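You operate a simulated robot arm through the tools that you are given. There is no shell and no other tool.

The job below is to be done with a simulated robot arm. You get a single attempt, and the scene is never put back.

## Task
Soap the green and white joints; nip up the one that bubbles.
Fine: leak fluid on both seams with the leak brush; brush back where it stood; leave the sound joint's nut alone. Set down upright: leak brush. A coat counts when it lies all over at full strength: go over it till it gets no stronger.
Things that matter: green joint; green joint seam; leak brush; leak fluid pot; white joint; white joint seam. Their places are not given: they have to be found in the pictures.

Only the result counts: the job must be done as asked and must still hold three seconds after the hand-in. Knocking over, shifting, dropping, spilling or breaking anything else fails it.

## Robot
A 7-joint arm with a three-finger gripper, fixed in place. Base frame: the origin is at the foot of the arm, x ahead of it, y to its left, z up; the work surface is at about z = 85. Readings come in cm, rad, newtons and seconds.
With the tool pointing down near the work surface it reaches from about 10 to 86 cm from the base axis. Its first joint turns from -2.897 to 2.897 rad. Payload 2.94 kg.
The TCP is the grasp point between the finger pads, 3 cm short of the fingertips. In the tool frame z runs along the fingers and y along their closing line. Largest opening 13.2 cm; the body of the gripper starts 10.7 cm behind the TCP.
Orientation is told as [roll, pitch, yaw] about the base's x, y, z axes, in that order, counted from this pose: with the fingers straight down and closing along the base's y, the tool's x points along the base's -x, its y along +y and its z along -z.

## Interface
- The arm moves only by the tool jog_arm. Its argument "plan" is a list of rows, each a list of 6 numbers: the shift along the tool's x, y, z in cm, then the turn, a rotation vector about the tool's x, y, z in rad. In form: [[tx, ty, tz, ax, ay, az], ...]. A call has 1 to 20 rows; each row is the pose to reach, as a shift and turn from the pose commanded when the call began, along the tool's axes at that moment. "gripper" is the finger opening in cm, from 0 to 13.2, set as the call begins (left out, the last holds). Each row takes 0.2 s and may step no farther than 5 cm and 0.15 rad from the row before; otherwise, or with a gripper value out of range, the whole call is refused. Where a pose cannot be reached the arm comes as near as it can. A force on the tool above 40 N (or 10 N above the force at the start of the call, whichever is more), or a blocked arm, ends the call early, and 0.2 s more pass. Each finger halts on what it meets, pressing with about 27 N; the grip force reading is that of the motor and also rises with nothing between the fingers. The clock runs only during rows and for 0.2 s after the last one: add rows that repeat a pose to give the fingers time. It gives the time, the measured TCP pose, the force on the tool (base axes), the opening and the grip force at its end, in the units of the frame above (readings bear some noise), with the torque about the TCP (base axes, N m) and any sound that the robot's microphone picked up.
- Cameras (640 x 400 px; columns grow to the right, rows downward): "scene" is fixed at [22.05, 50, 173.74]; the picture's right is [-0.37, -0.93, 0.00], its down [-0.81, 0.33, -0.49] and it looks along [0.45, -0.18, -0.87] (base axes); focal length 360 px, centre (320, 200). "wrist" rides on the gripper at [7.2, 0.3, -14.4] in the tool frame; the picture's right is [-0.04, 1.00, 0.00], its down [-0.88, -0.04, -0.48] and it looks along [-0.48, -0.02, 0.88] (tool axes); focal length 256 px, centre (320, 200).
- capture(camera): a new picture of that camera. No time passes.
- raise_lower(by): slides the trunk up (or, below 0, down) by that many cm; the arm rides with it, the base frame stays. It gives what a move gives, with no picture.
- probe_pixels(camera, pixels): for up to 12 pixels [column, row] of the newest picture of that camera ("zoom" is the newest enlarged one), the place [x, y, z] in the base frame of the surface seen there, good to about 0.3 cm. No time passes.
- zoom(camera, box): a new picture of the part [left, top, right, bottom] of that camera's present view, enlarged. No time passes.
- hand_in(): hands the job in; it is judged then, once.

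Unless the task says otherwise, let go and move clear before handing in.

The tools are called after "Request:" as a command line: name --pt "numbers of a row" for each row, then --argument value for the rest, lists and objects as JSON in quotes. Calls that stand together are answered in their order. jog_arm: Moves the arm, as the interface text tells. Its arguments: {"type":"object","properties":{"plan":{"type":"array","items":{"type":"array","items":{"type":"number"}}},"gripper":{"type":"number"}},"required":["plan"]} The other tools are called the same way: raise_lower (by) slides the trunk up or down; capture (camera) takes a picture; probe_pixels (camera, pixels) gives the place of the surface under pixels of a picture; zoom (camera, box) takes an enlarged picture of a part of a camera's view; hand_in () hands the job in.

At the start:

```text
clock: 0.0
eef_pos: [48.89, 32.61, 128.44]
tool_rot: [0.0, 0.001, 0.0]
contact_force: [-0.2, 0.0, 0.4]
moment: [-0.02, -0.01, 0.0]
gripper_width: 13.22
grip_force: 0.1
trunk travel left (down, up): [-42.5, 11.5]
```

scene: 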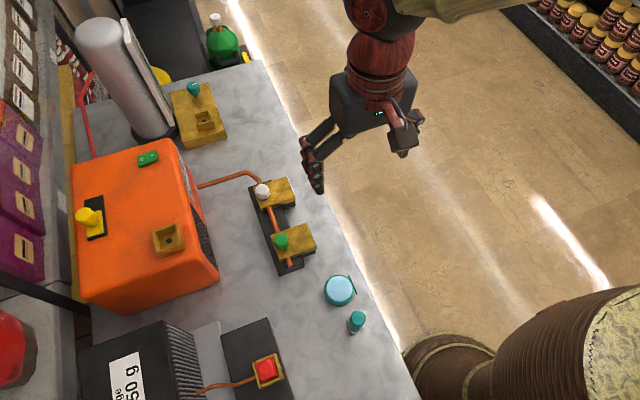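
wrist: 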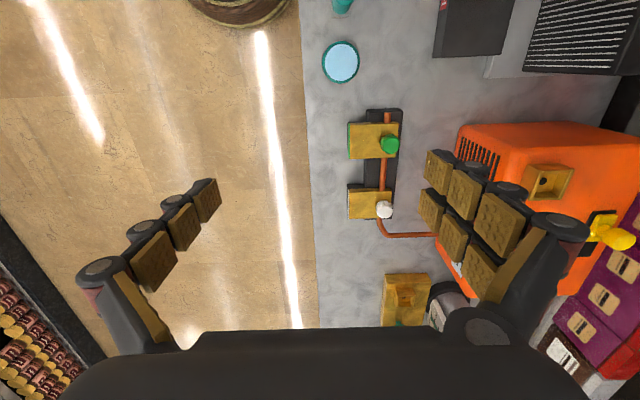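

The scene shows a white joint near (262,190), a green joint near (281,240), a cyan-lidded pot at (340,290) and a teal thing at (356,322) which may be the brush. I'll zoom in on these before moving.

Request:
zoom --camera "scene" --box '[230, 160, 340, 280]'

Request:
zoom --camera "scene" --box '[290, 250, 400, 350]'

Request:
zoom --camera "scene" --box '[160, 70, 240, 150]'

Request:
zoom --camera "scene" --box '[60, 130, 230, 310]'

Request:
zoom --camera "scene" --box '[180, 300, 300, 400]'

Request:
zoom --camera "wrist" --box '[310, 0, 450, 330]'

```text
3.33 times, centred on (285, 220) of scene
```

zoom: 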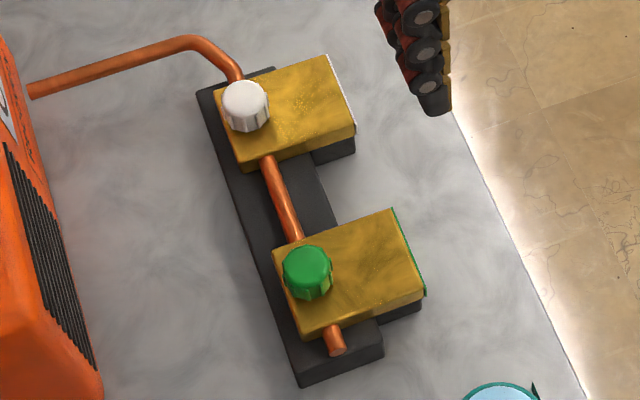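

```text
4.00 times, centred on (345, 300) of scene
```

zoom: 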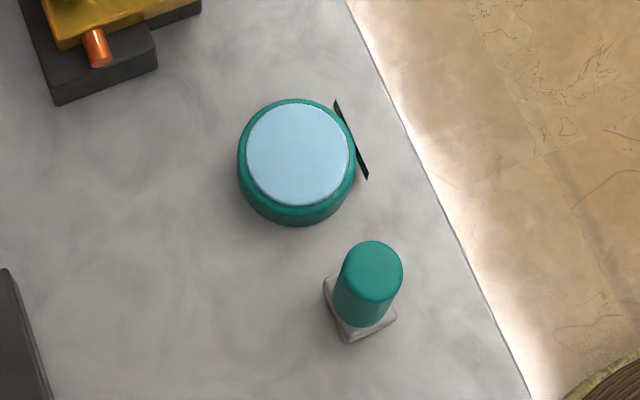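

```text
5.00 times, centred on (200, 110) of scene
```

zoom: 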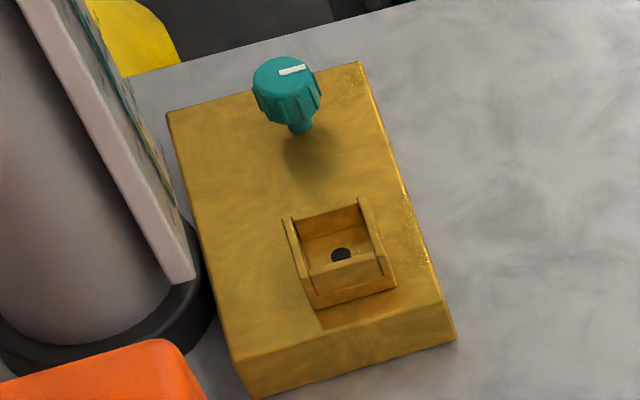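

```text
2.22 times, centred on (145, 220) of scene
```

zoom: 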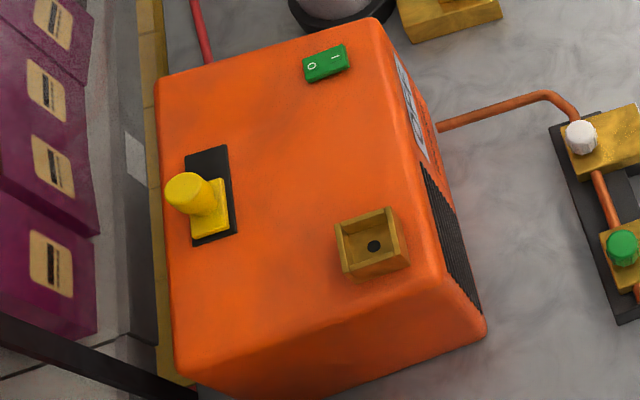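

```text
4.00 times, centred on (240, 350) of scene
```

zoom: 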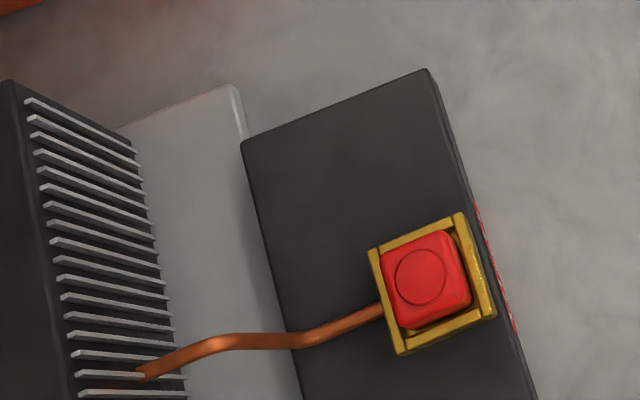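

```text
1.21 times, centred on (380, 165) of wrist
```

zoom: 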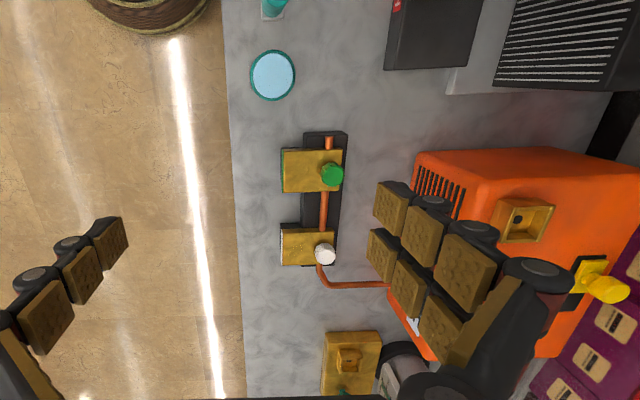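

The zoom shows brass blocks with a white and a green nut, each with a coloured stripe on its right face, plus a round pot and a teal-handled brush standing on a bristle block. I'll probe points for their positions.

Request:
zoom --camera "scene" --box '[230, 160, 340, 280]'

Request:
probe_pixels --camera "zoom" --pixels '[[245, 98], [327, 58], [354, 125], [245, 165], [216, 98], [307, 265], [393, 212], [424, 290], [305, 335], [274, 250], [335, 340], [270, 190]]'

Request:
probe_pixels --camera "scene" --pixels '[[340, 290], [325, 290], [356, 285], [341, 302], [351, 284], [356, 317], [352, 330], [358, 333], [300, 330], [375, 300], [282, 268], [262, 205]]'

```text
3.33 times, centred on (285, 220) of scene
```

zoom: 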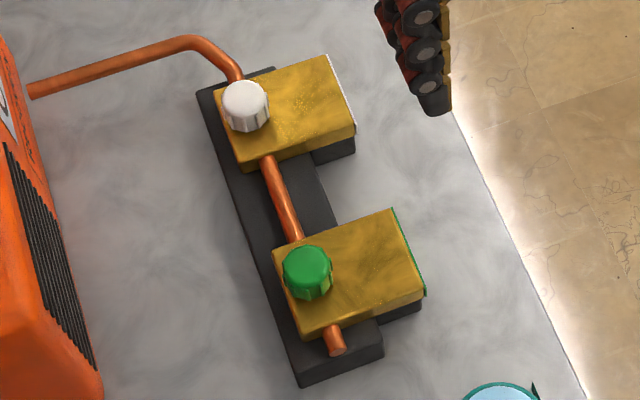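

```text
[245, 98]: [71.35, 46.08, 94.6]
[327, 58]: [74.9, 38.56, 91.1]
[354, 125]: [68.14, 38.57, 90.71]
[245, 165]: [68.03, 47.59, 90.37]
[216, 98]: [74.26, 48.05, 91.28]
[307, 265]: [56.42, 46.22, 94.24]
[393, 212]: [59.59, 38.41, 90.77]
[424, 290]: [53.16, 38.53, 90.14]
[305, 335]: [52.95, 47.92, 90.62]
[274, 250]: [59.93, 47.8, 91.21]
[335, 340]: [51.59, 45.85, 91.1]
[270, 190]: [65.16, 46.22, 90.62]
```

```text
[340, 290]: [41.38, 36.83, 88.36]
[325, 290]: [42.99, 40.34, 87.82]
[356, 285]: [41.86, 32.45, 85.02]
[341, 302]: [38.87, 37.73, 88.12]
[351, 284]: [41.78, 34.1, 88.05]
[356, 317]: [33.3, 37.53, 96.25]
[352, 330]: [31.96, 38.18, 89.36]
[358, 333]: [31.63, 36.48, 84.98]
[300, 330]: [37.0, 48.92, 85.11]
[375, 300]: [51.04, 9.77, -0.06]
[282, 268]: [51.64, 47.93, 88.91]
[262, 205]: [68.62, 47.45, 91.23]
```

Block tops sit at z≈91 (green at x 53–60, white at x 68–75), with coloured strips on their -y faces at y≈38.5. The pot is near (41,37) and the brush near (33,37.5). I'll yaw the wrist and back off to the -y side to look at the seam faces.

Request:
jog_arm --pt "-1.01 -1.145 2.1 0 0 -0.1428" --pt "-2.02 -2.29 4.2 0 0 -0.2856" --pt "-3.03 -3.435 6.3 0 0 -0.4284" --pt "-4.04 -4.58 8.4 0 0 -0.5712" --pt "-5.05 -5.725 10.5 0 0 -0.714" --pt "-6.06 -6.87 12.6 0 0 -0.8568" --pt "-7.07 -8.015 14.7 0 0 -0.9996" --pt "-8.08 -9.16 16.8 0 0 -1.1424" --pt "-9.09 -10.305 18.9 0 0 -1.2852" --pt "-10.1 -11.45 21.0 0 0 -1.428" --pt "-11.1 -12.6 23.0 0 0 -1.5708" --pt "-11.1 -12.6 23.0 0 0 -1.5708"

Request:
capture --camera "wrist"

Request:
capture --camera "scene"

```text
clock: 2.6
eef_pos: [60.15, 20.22, 105.42]
tool_rot: [-0.001, -0.001, 1.571]
contact_force: [0.3, -0.4, 0.6]
moment: [0.02, -0.01, -0.06]
gripper_width: 13.23
grip_force: 0.0
trunk travel left (down, up): [-42.5, 11.5]
```

```text
taken
```

wrist: 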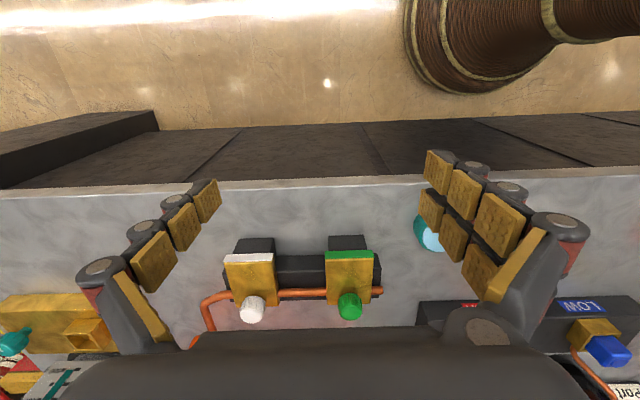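

```text
taken
```

scene: 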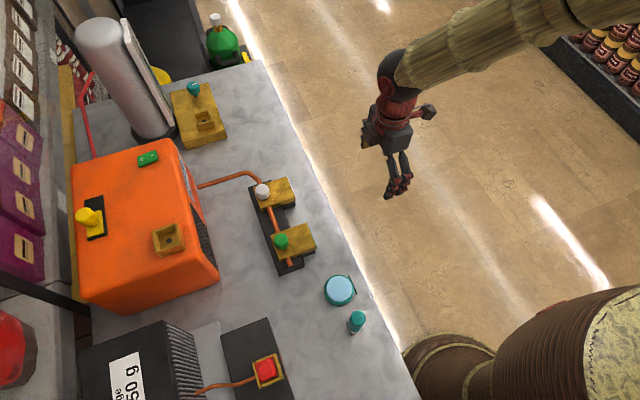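

The view is upside down (+y is downward in the picture), but the white and green strips are visible at (250,258) and (349,255). I'll zoom in on them.

Request:
zoom --camera "wrist" --box '[210, 225, 400, 330]'

Request:
probe_pixels --camera "zoom" --pixels '[[60, 112], [130, 105], [205, 104], [135, 120], [400, 100], [470, 97], [550, 95], [470, 110], [135, 60], [465, 50], [135, 85], [465, 80]]'

```text
3.37 times, centred on (305, 278) of wrist
```

zoom: 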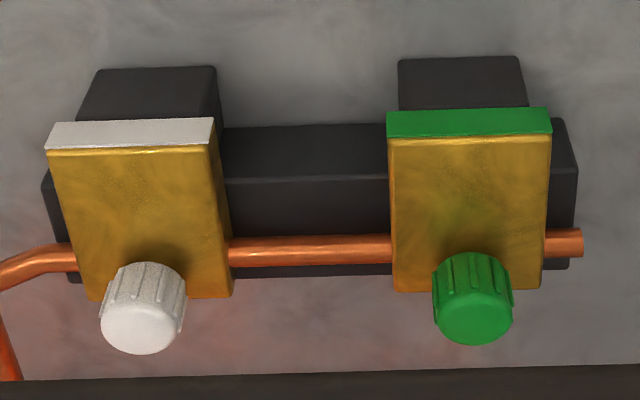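

```text
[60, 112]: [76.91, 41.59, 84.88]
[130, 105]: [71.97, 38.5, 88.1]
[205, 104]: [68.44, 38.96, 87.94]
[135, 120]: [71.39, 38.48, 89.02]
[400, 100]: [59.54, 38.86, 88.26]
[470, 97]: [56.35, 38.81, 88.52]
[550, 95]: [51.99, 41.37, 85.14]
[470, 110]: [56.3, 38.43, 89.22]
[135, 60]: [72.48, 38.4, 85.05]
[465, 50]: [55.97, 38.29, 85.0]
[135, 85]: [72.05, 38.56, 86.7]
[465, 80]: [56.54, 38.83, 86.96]
```

The coloured strips are narrow front faces (z 88–91), with brass tops carrying the nuts at the far end. I'll zoom in tighter to find out which surface is the seam.

Request:
zoom --camera "scene" --box '[270, 220, 320, 265]'

Request:
zoom --camera "wrist" --box '[320, 240, 390, 325]'

Request:
zoom --camera "wrist" --box '[400, 200, 480, 270]'

Request:
zoom --camera "wrist" --box '[400, 270, 640, 400]'

Request:
zoom --camera "wrist" --box '[0, 270, 220, 400]'

```text
8.89 times, centred on (295, 242) of scene
```

zoom: 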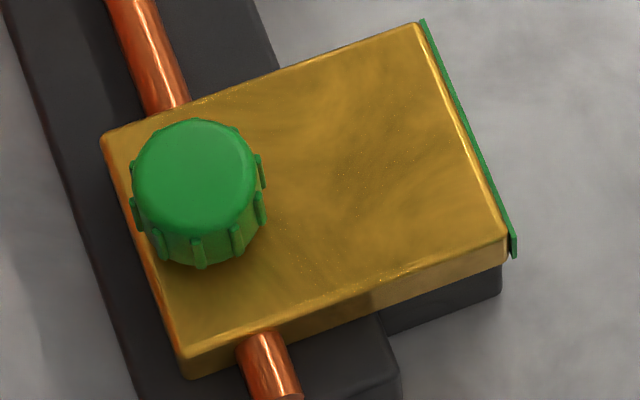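

```text
4.71 times, centred on (355, 282) of wrist
```

zoom: 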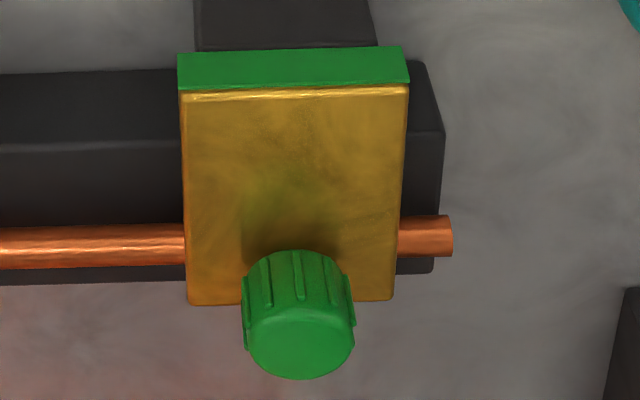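

```text
5.71 times, centred on (440, 235) of wrist
```

zoom: 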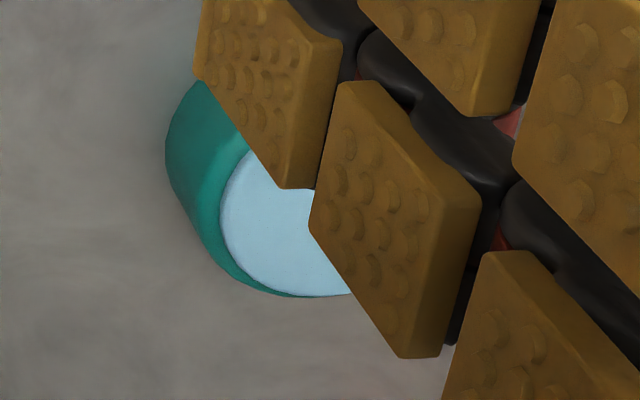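

```text
2.67 times, centred on (520, 335) of wrist
```

zoom: 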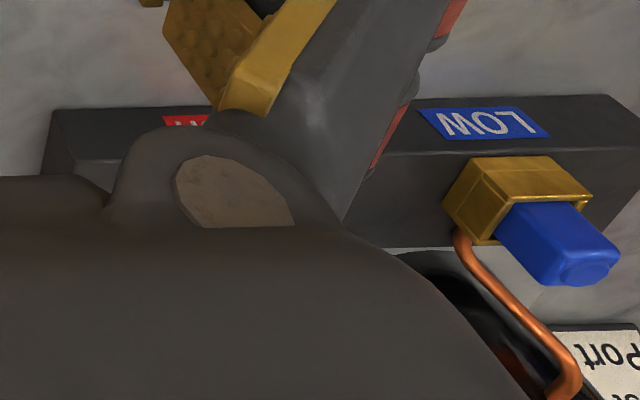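

```text
2.91 times, centred on (110, 335) of wrist
```

zoom: 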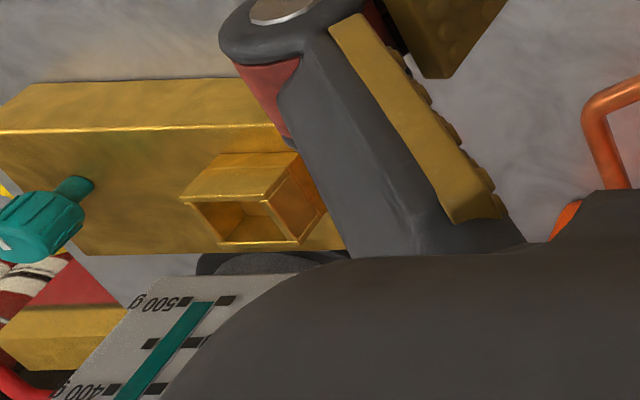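

The nut sits at the +y end of each brass plate, which leaves the flat top in front of it as the likely seam. Next I'll move to view the pot and brush up close.

Request:
jog_arm --pt "-1 3.8 0.2 0 0 0" --pt "-2.2 7.6 0.4 0 0 0" --pt "-3.4 11.5 0.7 0 0 0" --pt "-4.6 15.3 0.9 0 0 0" --pt "-5.8 19.2 1.2 0 0 0" --pt "-7 23 1.4 0 0 0" --pt "-7 23 1.4 0 0 0"

Request:
capture --camera "wrist"

Request:
zoom --camera "wrist" --box '[250, 190, 400, 300]'

```text
clock: 4.2
eef_pos: [36.83, 26.97, 104.04]
tool_rot: [0.0, 0.001, 1.57]
contact_force: [0.2, 0.4, -1.2]
moment: [-0.01, 0.01, -0.01]
gripper_width: 13.23
grip_force: 0.1
trunk travel left (down, up): [-42.5, 11.5]
```

```text
taken
```

wrist: 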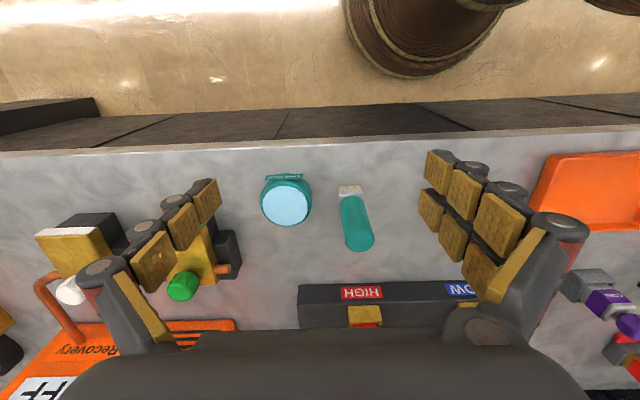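

```text
3.64 times, centred on (325, 245) of wrist
```

zoom: 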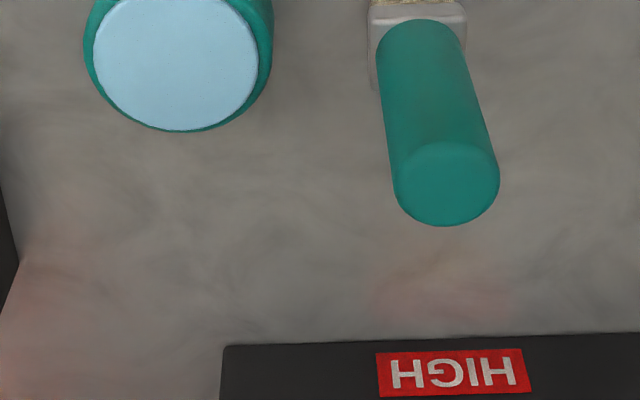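

Request:
zoom --camera "wrist" --box '[250, 165, 390, 260]'

Request:
probe_pixels --camera "wrist" --pixels '[[286, 178], [264, 203], [286, 226], [310, 203], [286, 205], [286, 183], [360, 242], [346, 245], [373, 238], [350, 188], [342, 188], [359, 188]]'

```text
4.21 times, centred on (320, 212) of wrist
```

zoom: 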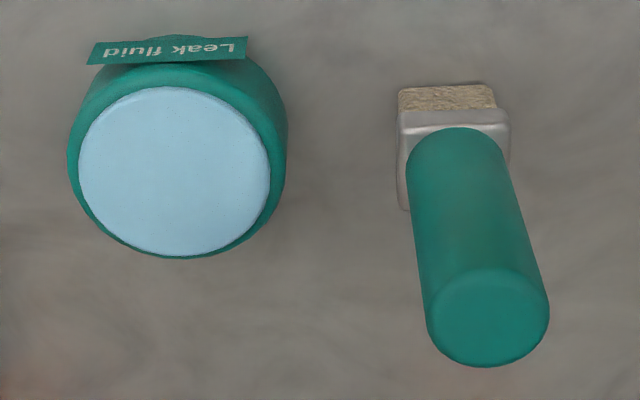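

```text
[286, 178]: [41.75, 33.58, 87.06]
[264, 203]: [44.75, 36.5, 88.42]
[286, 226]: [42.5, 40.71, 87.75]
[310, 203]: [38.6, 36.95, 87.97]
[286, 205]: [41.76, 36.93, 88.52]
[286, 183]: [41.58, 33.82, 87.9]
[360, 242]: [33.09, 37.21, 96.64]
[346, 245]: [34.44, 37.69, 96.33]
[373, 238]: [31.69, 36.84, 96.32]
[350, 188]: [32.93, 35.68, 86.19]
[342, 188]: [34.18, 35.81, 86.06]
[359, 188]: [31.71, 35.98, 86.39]
```

The pot is open with fluid at z≈88.5, centred near (41.6,37.1). The brush handle top is at (33.1,37.2,96.5), with the bristles down. I'll probe the brush's ferrule and bristle edges for exact size and orientation.

Request:
zoom --camera "wrist" --box '[330, 175, 385, 260]'

```text
4.71 times, centred on (358, 218) of wrist
```

zoom: 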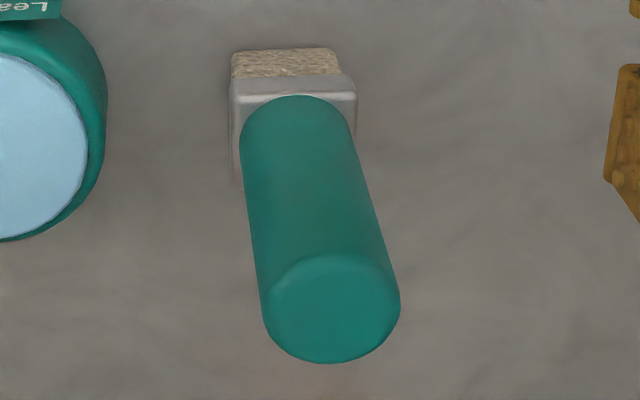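

Request:
probe_pixels --camera "zoom" --pixels '[[238, 50], [330, 50], [240, 72], [336, 72], [238, 83], [350, 83], [290, 88], [240, 150], [290, 62], [296, 100], [330, 310], [325, 262]]'

Request:
zoom --camera "scene" --box '[335, 300, 375, 345]'

```text
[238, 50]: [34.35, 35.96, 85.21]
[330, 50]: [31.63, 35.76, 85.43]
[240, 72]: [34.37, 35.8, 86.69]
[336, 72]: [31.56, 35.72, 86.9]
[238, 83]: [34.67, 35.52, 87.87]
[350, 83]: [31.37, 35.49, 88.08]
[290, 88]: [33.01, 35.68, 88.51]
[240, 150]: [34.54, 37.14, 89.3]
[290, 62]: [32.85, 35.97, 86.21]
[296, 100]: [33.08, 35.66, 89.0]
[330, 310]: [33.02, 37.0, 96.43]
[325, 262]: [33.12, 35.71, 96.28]
```

```text
8.89 times, centred on (355, 322) of scene
```

zoom: 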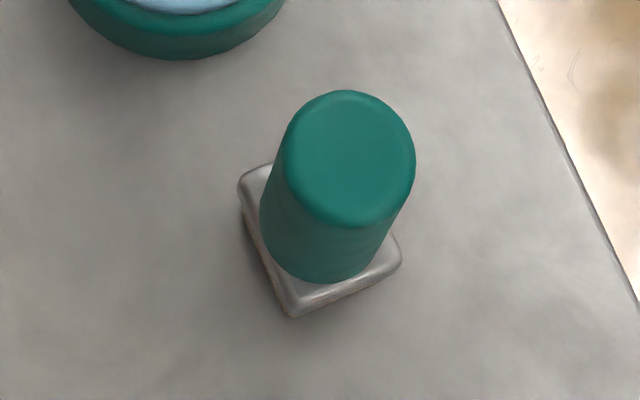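

The brush measures: bristles 2.8 cm square (z 85–87), ferrule 3.35 cm (z 87–88.4), and handle about 1.45 cm radius up to z 96.4, centred at (33.0,37.2). I'll move above it with the fingers partly closed.

Request:
jog_arm --pt "-3.4 1.28 0 0 0 0" --pt "-6.8 2.56 0 0 0 0" --pt "-10.23 3.83 0 0 0 0" --pt "-10.23 3.83 0 0 0 0" --pt "-10.23 3.83 0 0 0 0" --gripper 6.5

Request:
capture --camera "wrist"

Request:
capture --camera "scene"

```text
clock: 5.4
eef_pos: [33.04, 37.34, 103.73]
tool_rot: [-0.002, 0.0, 1.571]
contact_force: [0.0, -0.8, -0.5]
moment: [-0.01, -0.01, 0.0]
gripper_width: 6.51
grip_force: 0.0
trunk travel left (down, up): [-42.5, 11.5]
```

```text
taken
```

wrist: 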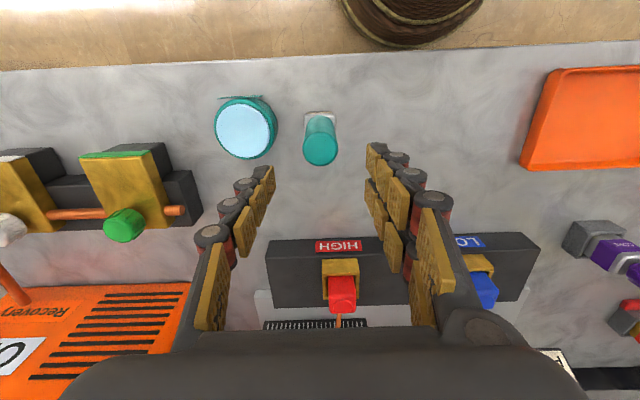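

```text
taken
```

scene: 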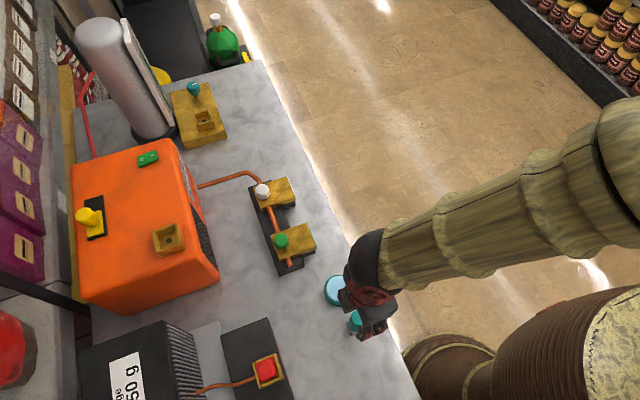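

I'm centred over the handle, which appears between the open fingers at (320,140). Descending 10.6 cm to grasp height.

Request:
jog_arm --pt "0 0 2.5 0 0 0" --pt "0 0 5 0 0 0" --pt "0 0 7 0 0 0" --pt "0 0 9 0 0 0" --pt "0 0 10.5 0 0 0" --pt "0 0 10.5 0 0 0" --gripper 6.5

Request:
capture --camera "wrist"

```text
clock: 6.8
eef_pos: [33.0, 37.47, 93.45]
tool_rot: [0.0, -0.002, 1.572]
contact_force: [1.0, -0.9, -1.0]
moment: [-0.02, 0.02, 0.01]
gripper_width: 6.47
grip_force: 0.0
trunk travel left (down, up): [-42.5, 11.5]
```

```text
taken
```

wrist: 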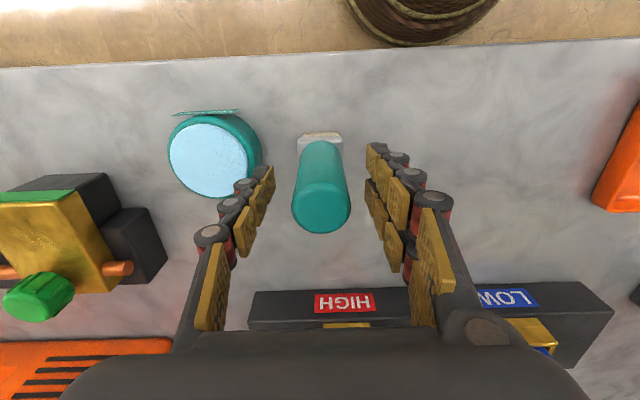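

The handle lies centred between the fingers. I'll nudge y by -0.2 and close.

Request:
jog_arm --pt "0.2 0 0 0 0 0" --pt "0.2 0 0 0 0 0" --pt "0.2 0 0 0 0 0" --gripper 6.5

Request:
jog_arm --pt "0 0 0 0 0 0" --pt "0 0 0 0 0 0" --pt "0 0 0 0 0 0" --pt "0 0 0 0 0 0" --pt "0 0 0 0 0 0" --gripper 1.5

Request:
capture --camera "wrist"

```text
clock: 7.6
eef_pos: [33.07, 37.17, 93.43]
tool_rot: [0.0, -0.001, 1.571]
contact_force: [0.0, 0.1, -0.4]
moment: [0.01, 0.04, 0.0]
gripper_width: 6.52
grip_force: 0.0
trunk travel left (down, up): [-42.5, 11.5]
```

```text
clock: 8.8
eef_pos: [33.19, 37.05, 93.39]
tool_rot: [-0.001, 0.0, 1.571]
contact_force: [0.0, 0.0, 0.2]
moment: [-0.02, 0.01, 0.0]
gripper_width: 3.01
grip_force: 26.7
trunk travel left (down, up): [-42.5, 11.5]
```

```text
taken
```

wrist: 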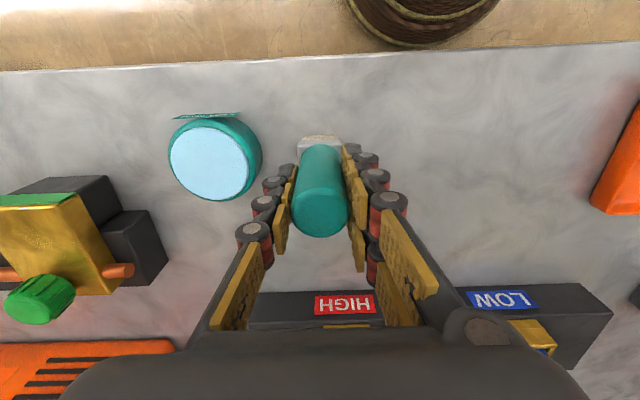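

The brush is gripped (width 3.01, force 26.7). I'll lift it 6.5 cm, carry it over the pot at +8.65 in x, and check.

Request:
jog_arm --pt "0 0 -1 0 0 0" --pt "0 0 -3 0 0 0" --pt "0 0 -5 0 0 0" --pt "0 0 -6.5 0 0 0" --pt "0 -3 -6.5 0 0 0" --pt "0 -6 -6.5 0 0 0" --pt "0 -8.65 -6.5 0 0 0" --pt "0 -8.65 -6.5 0 0 0"

Request:
capture --camera "wrist"

Request:
zoom --camera "wrist" --box '[240, 100, 400, 260]'

Request:
zoom --camera "scene" --box '[280, 220, 400, 340]'

```text
clock: 10.6
eef_pos: [41.74, 37.17, 99.88]
tool_rot: [0.001, -0.001, 1.572]
contact_force: [0.3, 0.0, -0.5]
moment: [0.01, 0.02, 0.05]
gripper_width: 3.0
grip_force: 27.5
trunk travel left (down, up): [-42.5, 11.5]
```

```text
taken
```

wrist: 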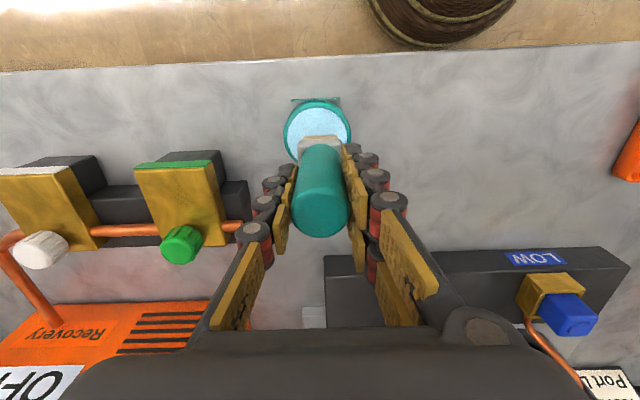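

```text
2.50 times, centred on (320, 180) of wrist
```

zoom: 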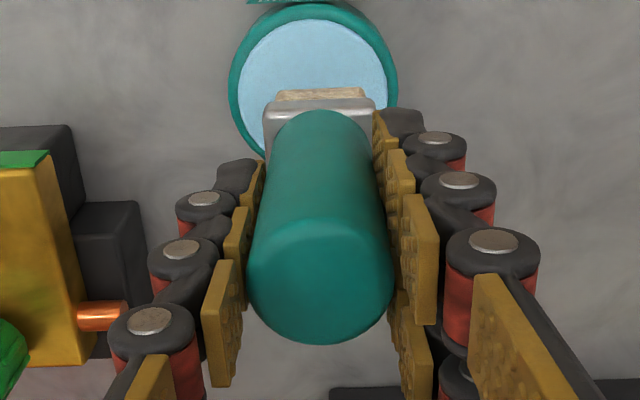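

```text
3.33 times, centred on (340, 280) of scene
```

zoom: 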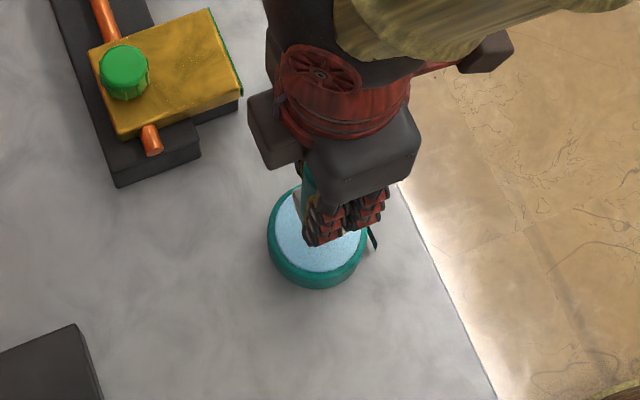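

The brush is over the pot's centre with its bristles in the light-blue disc as seen at (320,140). Dipping 4.5 cm slowly and then holding.

Request:
jog_arm --pt "0 0 1 0 0 0" --pt "0 0 2 0 0 0" --pt "0 0 3 0 0 0" --pt "0 0 3.5 0 0 0" --pt "0 0 4 0 0 0" --pt "0 0 4.5 0 0 0" --pt "0 0 4.5 0 0 0" --pt "0 0 4.5 0 0 0" --pt "0 0 4.5 0 0 0"

Request:
zoom --camera "wrist" --box '[240, 80, 400, 240]'

```text
clock: 12.6
eef_pos: [41.78, 37.15, 95.46]
tool_rot: [-0.001, -0.002, 1.571]
contact_force: [3.2, 2.1, 7.0]
moment: [0.15, -0.18, 0.0]
gripper_width: 3.01
grip_force: 27.1
trunk travel left (down, up): [-42.5, 11.5]
```

```text
2.50 times, centred on (320, 160) of wrist
```

zoom: 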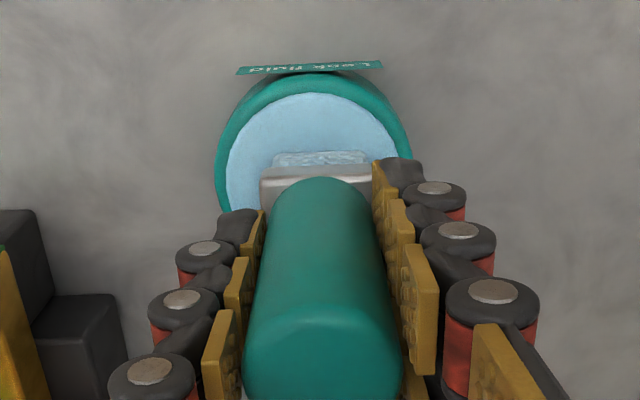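

The bristles look wet and pale blue at zoom (320,160), with a light 7 N of contact. I'll lift straight up and look at the brush and pot.

Request:
jog_arm --pt "0 0 -0.5 0 0 0" --pt "0 0 -1 0 0 0" --pt "0 0 -2 0 0 0" --pt "0 0 -4 0 0 0" --pt "0 0 -6.5 0 0 0" --pt "0 0 -9 0 0 0" --pt "0 0 -9 0 0 0"

Request:
zoom --camera "wrist" --box '[240, 80, 400, 240]'

Request:
capture --camera "scene"

```text
clock: 14.2
eef_pos: [41.7, 37.11, 104.43]
tool_rot: [0.001, 0.0, 1.572]
contact_force: [-1.0, 0.3, -0.7]
moment: [0.02, -0.02, -0.05]
gripper_width: 3.01
grip_force: 27.4
trunk travel left (down, up): [-42.5, 11.5]
```

```text
2.50 times, centred on (320, 160) of wrist
```

zoom: 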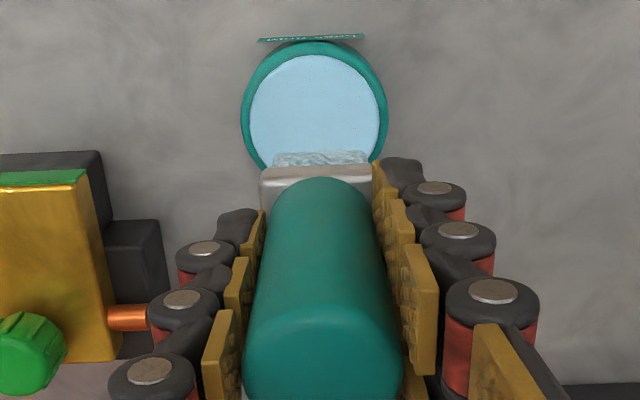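

```text
taken
```

scene: 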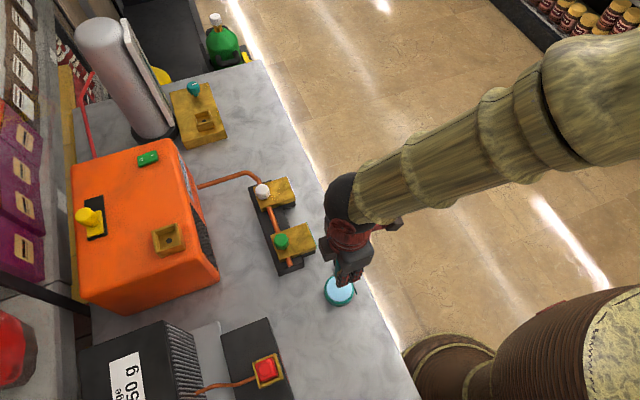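

The bristles are now pale blue and the pot hasn't moved. Next I'll carry the brush over the green plate's centre at about (56.4,41) and check.

Request:
jog_arm --pt "0 -3.7 0 0 0 0" --pt "0 -7.4 0 0 0 0" --pt "0 -11.1 0 0 0 0" --pt "-1.5 -14.75 0 0 0 0" --pt "-3.8 -14.75 0 0 0 0" --pt "-3.8 -14.75 2 0 0 0" --pt "-3.8 -14.75 2 0 0 0"

Request:
capture --camera "wrist"

Request:
zoom --camera "wrist" --box '[240, 80, 400, 240]'

Request:
zoom --camera "scene" --box '[240, 170, 360, 290]'

```text
clock: 15.8
eef_pos: [56.55, 40.93, 102.47]
tool_rot: [-0.001, -0.001, 1.571]
contact_force: [-0.1, 0.7, -1.0]
moment: [0.01, 0.0, 0.03]
gripper_width: 3.01
grip_force: 27.3
trunk travel left (down, up): [-42.5, 11.5]
```

```text
taken
```

wrist: 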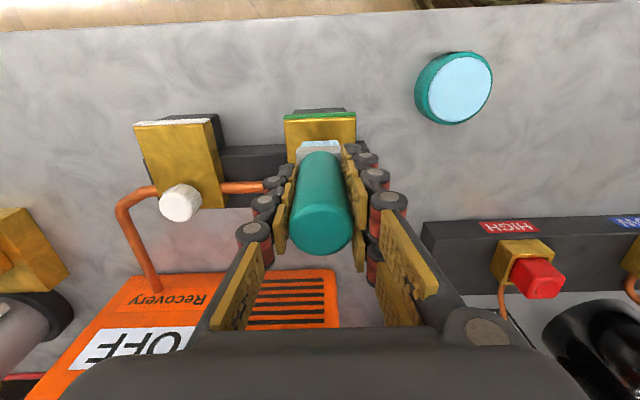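

```text
2.50 times, centred on (320, 160) of wrist
```

zoom: 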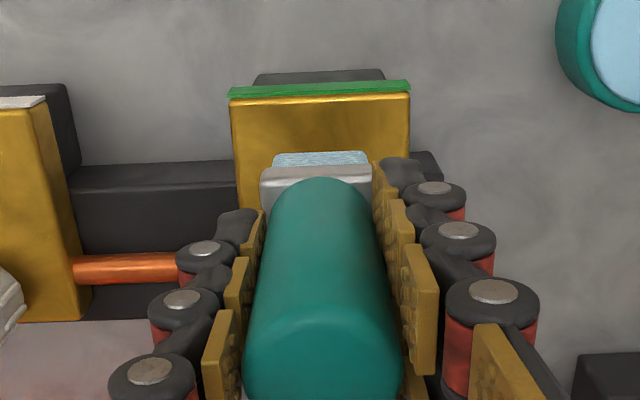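

```text
3.33 times, centred on (300, 230) of scene
```

zoom: 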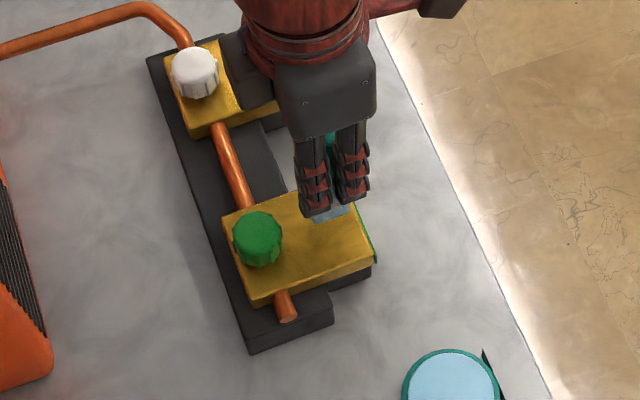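

The brush is above the green plate, bristles at (318,147) and about 3 cm over the surface. I'll lower it gently until I feel contact.

Request:
jog_arm --pt "0 0 1 0 0 0" --pt "0 0 2 0 0 0" --pt "0 0 2.5 0 0 0" --pt "0 0 2.8 0 0 0" --pt "0 0 3.1 0 0 0" --pt "0 0 3.1 0 0 0"

Request:
zoom --camera "wrist" --box '[240, 80, 400, 240]'

Request:
zoom --camera "scene" --box '[260, 200, 340, 280]'

```text
clock: 17.2
eef_pos: [56.44, 40.94, 99.34]
tool_rot: [-0.001, -0.002, 1.569]
contact_force: [0.4, -0.5, -1.2]
moment: [-0.01, 0.04, 0.0]
gripper_width: 3.02
grip_force: 26.9
trunk travel left (down, up): [-42.5, 11.5]
```

```text
2.50 times, centred on (320, 160) of wrist
```

zoom: 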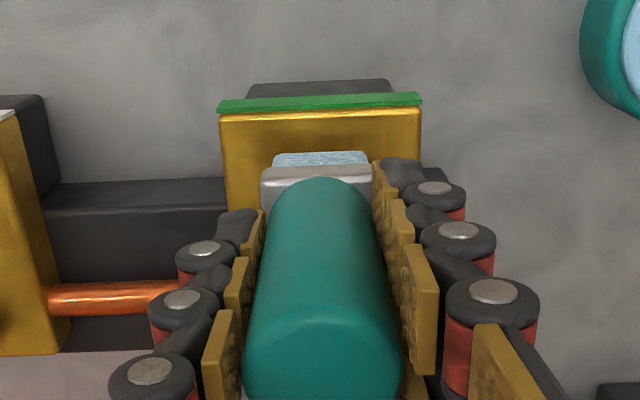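

```text
5.00 times, centred on (300, 240) of scene
```

zoom: 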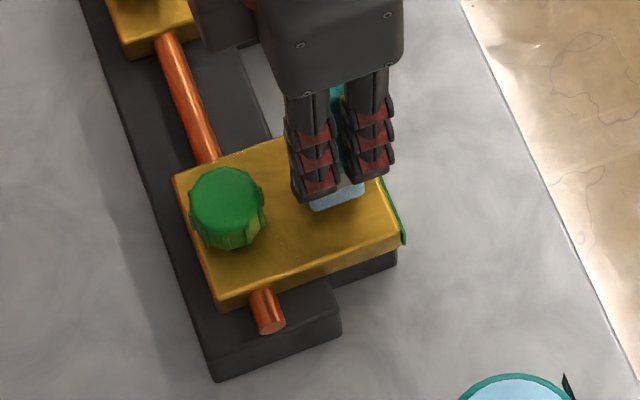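

There's no contact yet at TCP z 99.34. I'll creep down another 0.4 cm.

Request:
jog_arm --pt "0 0 0.15 0 0 0" --pt "0 0 0.3 0 0 0" --pt "0 0 0.4 0 0 0" --pt "0 0 0.4 0 0 0"

Request:
zoom --camera "wrist" --box '[240, 80, 400, 240]'

Request:
zoom --camera "scene" --box '[260, 200, 340, 280]'

```text
clock: 18.2
eef_pos: [56.52, 40.95, 98.95]
tool_rot: [0.001, -0.001, 1.572]
contact_force: [1.0, 0.2, -0.5]
moment: [0.0, -0.01, -0.02]
gripper_width: 3.02
grip_force: 26.9
trunk travel left (down, up): [-42.5, 11.5]
```

```text
2.50 times, centred on (320, 160) of wrist
```

zoom: 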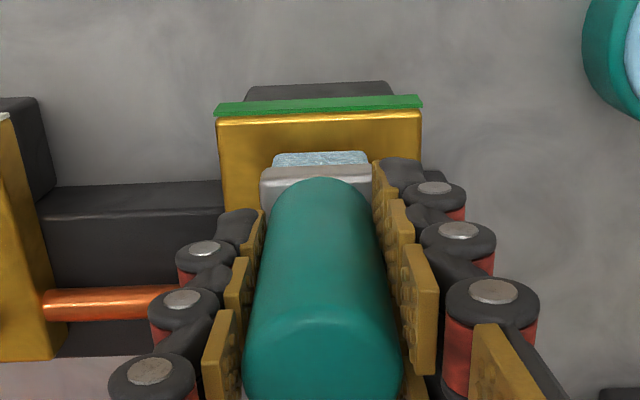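

```text
5.00 times, centred on (300, 240) of scene
```

zoom: 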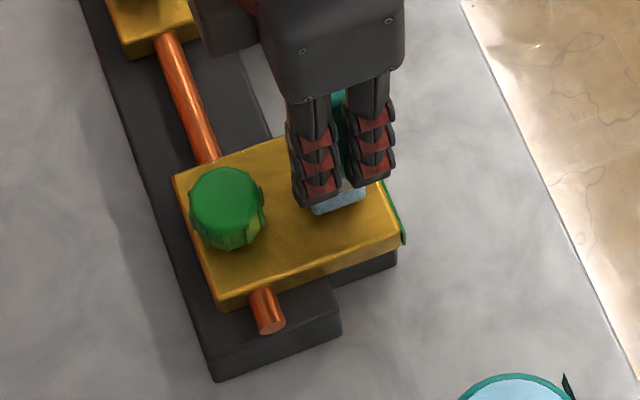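

There's still no contact. I'll probe the bristle tip and adjacent plate heights directly.

Request:
probe_pixels --camera "zoom" --pixels '[[330, 200], [315, 208], [300, 240], [240, 240], [380, 230], [340, 240]]'

Request:
zoom --camera "wrist" --box '[280, 110, 350, 160]'

Request:
probe_pixels --camera "zoom" --pixels '[[220, 220], [320, 230], [320, 255], [320, 275], [320, 200], [320, 170], [120, 230], [520, 230]]'

```text
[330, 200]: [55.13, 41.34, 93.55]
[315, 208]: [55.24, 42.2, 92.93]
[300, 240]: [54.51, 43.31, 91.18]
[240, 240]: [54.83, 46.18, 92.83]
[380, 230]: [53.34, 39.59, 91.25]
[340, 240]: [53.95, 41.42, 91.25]
```

```text
8.00 times, centred on (315, 135) of wrist
```

zoom: 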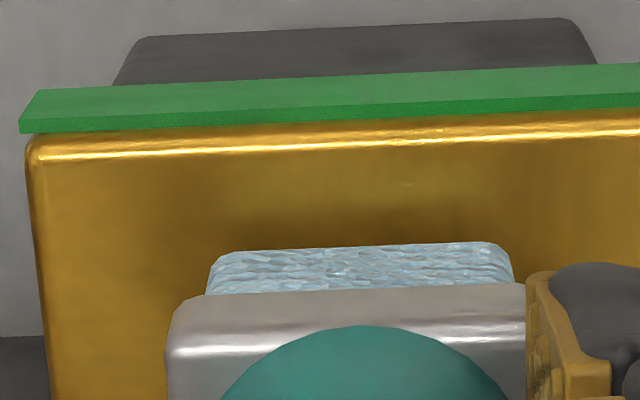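

```text
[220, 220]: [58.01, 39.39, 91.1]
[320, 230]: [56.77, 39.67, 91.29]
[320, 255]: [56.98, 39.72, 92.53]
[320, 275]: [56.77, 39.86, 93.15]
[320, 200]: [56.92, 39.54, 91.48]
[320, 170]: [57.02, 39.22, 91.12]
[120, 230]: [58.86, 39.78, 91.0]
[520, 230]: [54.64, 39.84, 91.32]
```

The bristle tip is still about 0.7 cm above the plate (z≈91.2), so the brush must have slid up slightly in the grip during the dip. I'll continue down in small steps.

Request:
jog_arm --pt "0 0 0.2 0 0 0" --pt "0 0 0.4 0 0 0" --pt "0 0 0.5 0 0 0" --pt "0 0 0.5 0 0 0"

Request:
zoom --camera "wrist" --box '[280, 110, 350, 160]'

```text
clock: 19.2
eef_pos: [56.47, 40.94, 98.5]
tool_rot: [0.002, 0.0, 1.572]
contact_force: [-0.1, -0.6, -1.9]
moment: [0.0, -0.05, -0.03]
gripper_width: 3.0
grip_force: 27.3
trunk travel left (down, up): [-42.5, 11.5]
```

```text
8.00 times, centred on (315, 135) of wrist
```

zoom: 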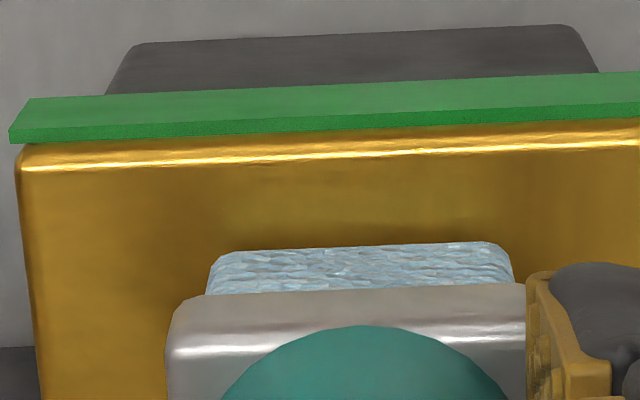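

Still no contact force. Continuing down 0.5 cm.

Request:
jog_arm --pt "0 0 0.15 0 0 0" --pt "0 0 0.3 0 0 0" --pt "0 0 0.4 0 0 0" --pt "0 0 0.4 0 0 0"

Request:
zoom --camera "wrist" --box '[280, 110, 350, 160]'

Request:
probe_pixels --camera "zoom" --pixels '[[220, 220], [320, 235], [320, 250], [320, 265], [320, 285], [320, 300], [320, 320]]'

```text
clock: 20.2
eef_pos: [56.53, 40.98, 98.35]
tool_rot: [0.0, -0.001, 1.572]
contact_force: [-1.9, -3.9, 15.3]
moment: [-0.22, 0.21, -0.02]
gripper_width: 3.0
grip_force: 27.1
trunk travel left (down, up): [-42.5, 11.5]
```

```text
8.00 times, centred on (315, 135) of wrist
```

zoom: 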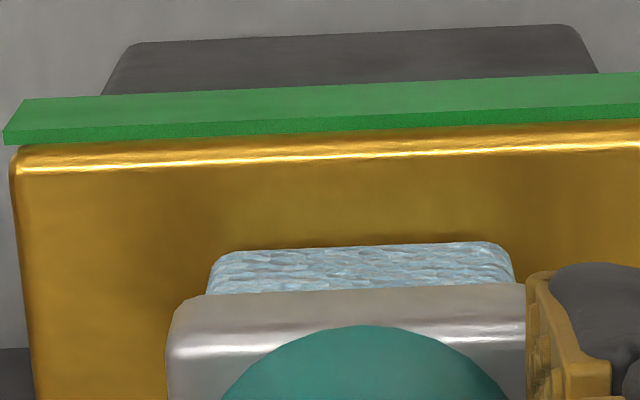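

```text
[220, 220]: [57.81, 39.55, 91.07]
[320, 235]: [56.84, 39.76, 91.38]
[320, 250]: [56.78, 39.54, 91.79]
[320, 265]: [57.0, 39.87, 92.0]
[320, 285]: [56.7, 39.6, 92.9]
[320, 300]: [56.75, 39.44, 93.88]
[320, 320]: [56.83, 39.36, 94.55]
```

Contact is now made (15 N at TCP z 98.35). I'll ease up slightly to avoid slipping and make a test stroke along x to see whether the plate takes a coat.

Request:
jog_arm --pt "0 0 -0.15 0 0 0" --pt "0 -0.7 -0.15 0 0 0" --pt "0 -1.4 -0.15 0 0 0" --pt "0 -2.0 -0.15 0 0 0" --pt "0 -1.4 -0.15 0 0 0" --pt "0 -0.7 -0.15 0 0 0" --pt "0 0 -0.15 0 0 0" --pt "0 0.7 -0.15 0 0 0" --pt "0 1.4 -0.15 0 0 0" --pt "0 2.0 -0.15 0 0 0"

Request:
zoom --camera "wrist" --box '[260, 100, 380, 180]'

Request:
zoom --camera "scene" --box '[260, 200, 340, 280]'

```text
clock: 22.4
eef_pos: [54.53, 40.93, 98.37]
tool_rot: [0.0, -0.001, 1.57]
contact_force: [1.9, 0.7, 8.0]
moment: [0.11, -0.12, -0.03]
gripper_width: 3.01
grip_force: 27.5
trunk travel left (down, up): [-42.5, 11.5]
```

```text
5.00 times, centred on (320, 140) of wrist
```

zoom: 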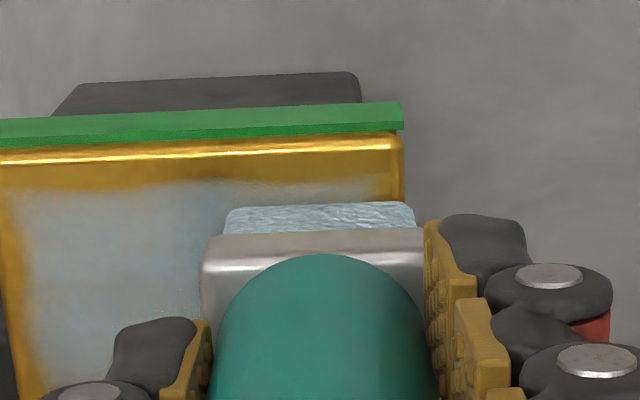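

```text
5.00 times, centred on (300, 240) of scene
```

zoom: 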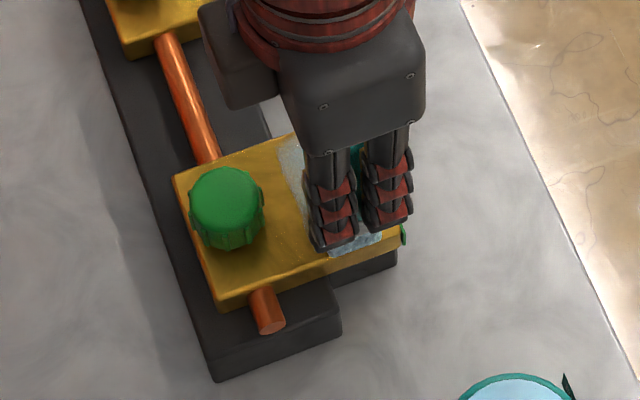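

The brass top takes the coat (grey-blue patch at zoom (110,260)), so the plate top is the seam. I'll paint three overlapping strips along x at y≈39.9, 41 and 42.2.

Request:
jog_arm --pt "0.55 0 0 0 0 0" --pt "1.1 0 0 0 0 0" --pt "1.1 -0.7 0 0 0 0" --pt "1.1 -1.4 0 0 0 0" --pt "1.1 -2.1 0 0 0 0" --pt "1.1 -2.8 0 0 0 0" --pt "1.1 -3.5 0 0 0 0" --pt "1.1 -4.1 0 0 0 0" --pt "0.5 -4.1 0 0 0 0" --pt "-0.1 -4.1 0 0 0 0" --pt "-0.7 -4.1 0 0 0 0" --pt "-1.2 -4.1 0 0 0 0" --pt "-1.2 -3.4 0 0 0 0" --pt "-1.2 -2.7 0 0 0 0" --pt "-1.2 -2.0 0 0 0 0" --pt "-1.2 -1.3 0 0 0 0" --pt "-1.2 -0.6 0 0 0 0" --pt "-1.2 0.0 0 0 0 0"

Request:
zoom --camera "wrist" --box '[240, 80, 400, 180]'

Request:
zoom --camera "scene" --box '[260, 200, 340, 280]'

```text
clock: 26.2
eef_pos: [54.48, 42.12, 98.26]
tool_rot: [0.0, -0.001, 1.57]
contact_force: [1.8, -0.5, 7.4]
moment: [0.0, -0.05, -0.03]
gripper_width: 3.03
grip_force: 26.6
trunk travel left (down, up): [-42.5, 11.5]
```

```text
4.00 times, centred on (320, 130) of wrist
```

zoom: 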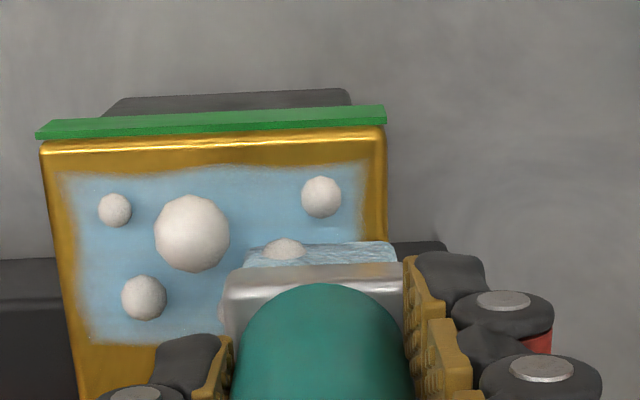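

```text
5.00 times, centred on (300, 240) of scene
```

zoom: 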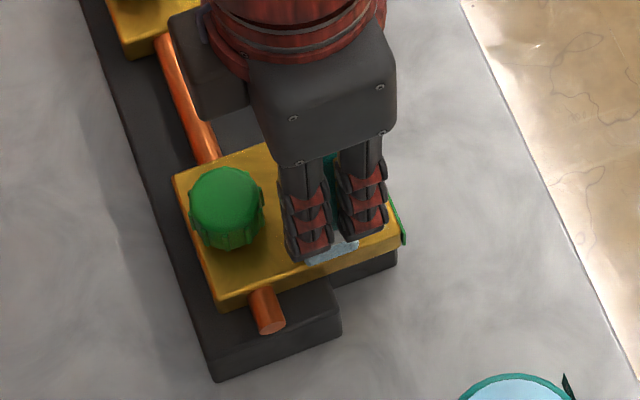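

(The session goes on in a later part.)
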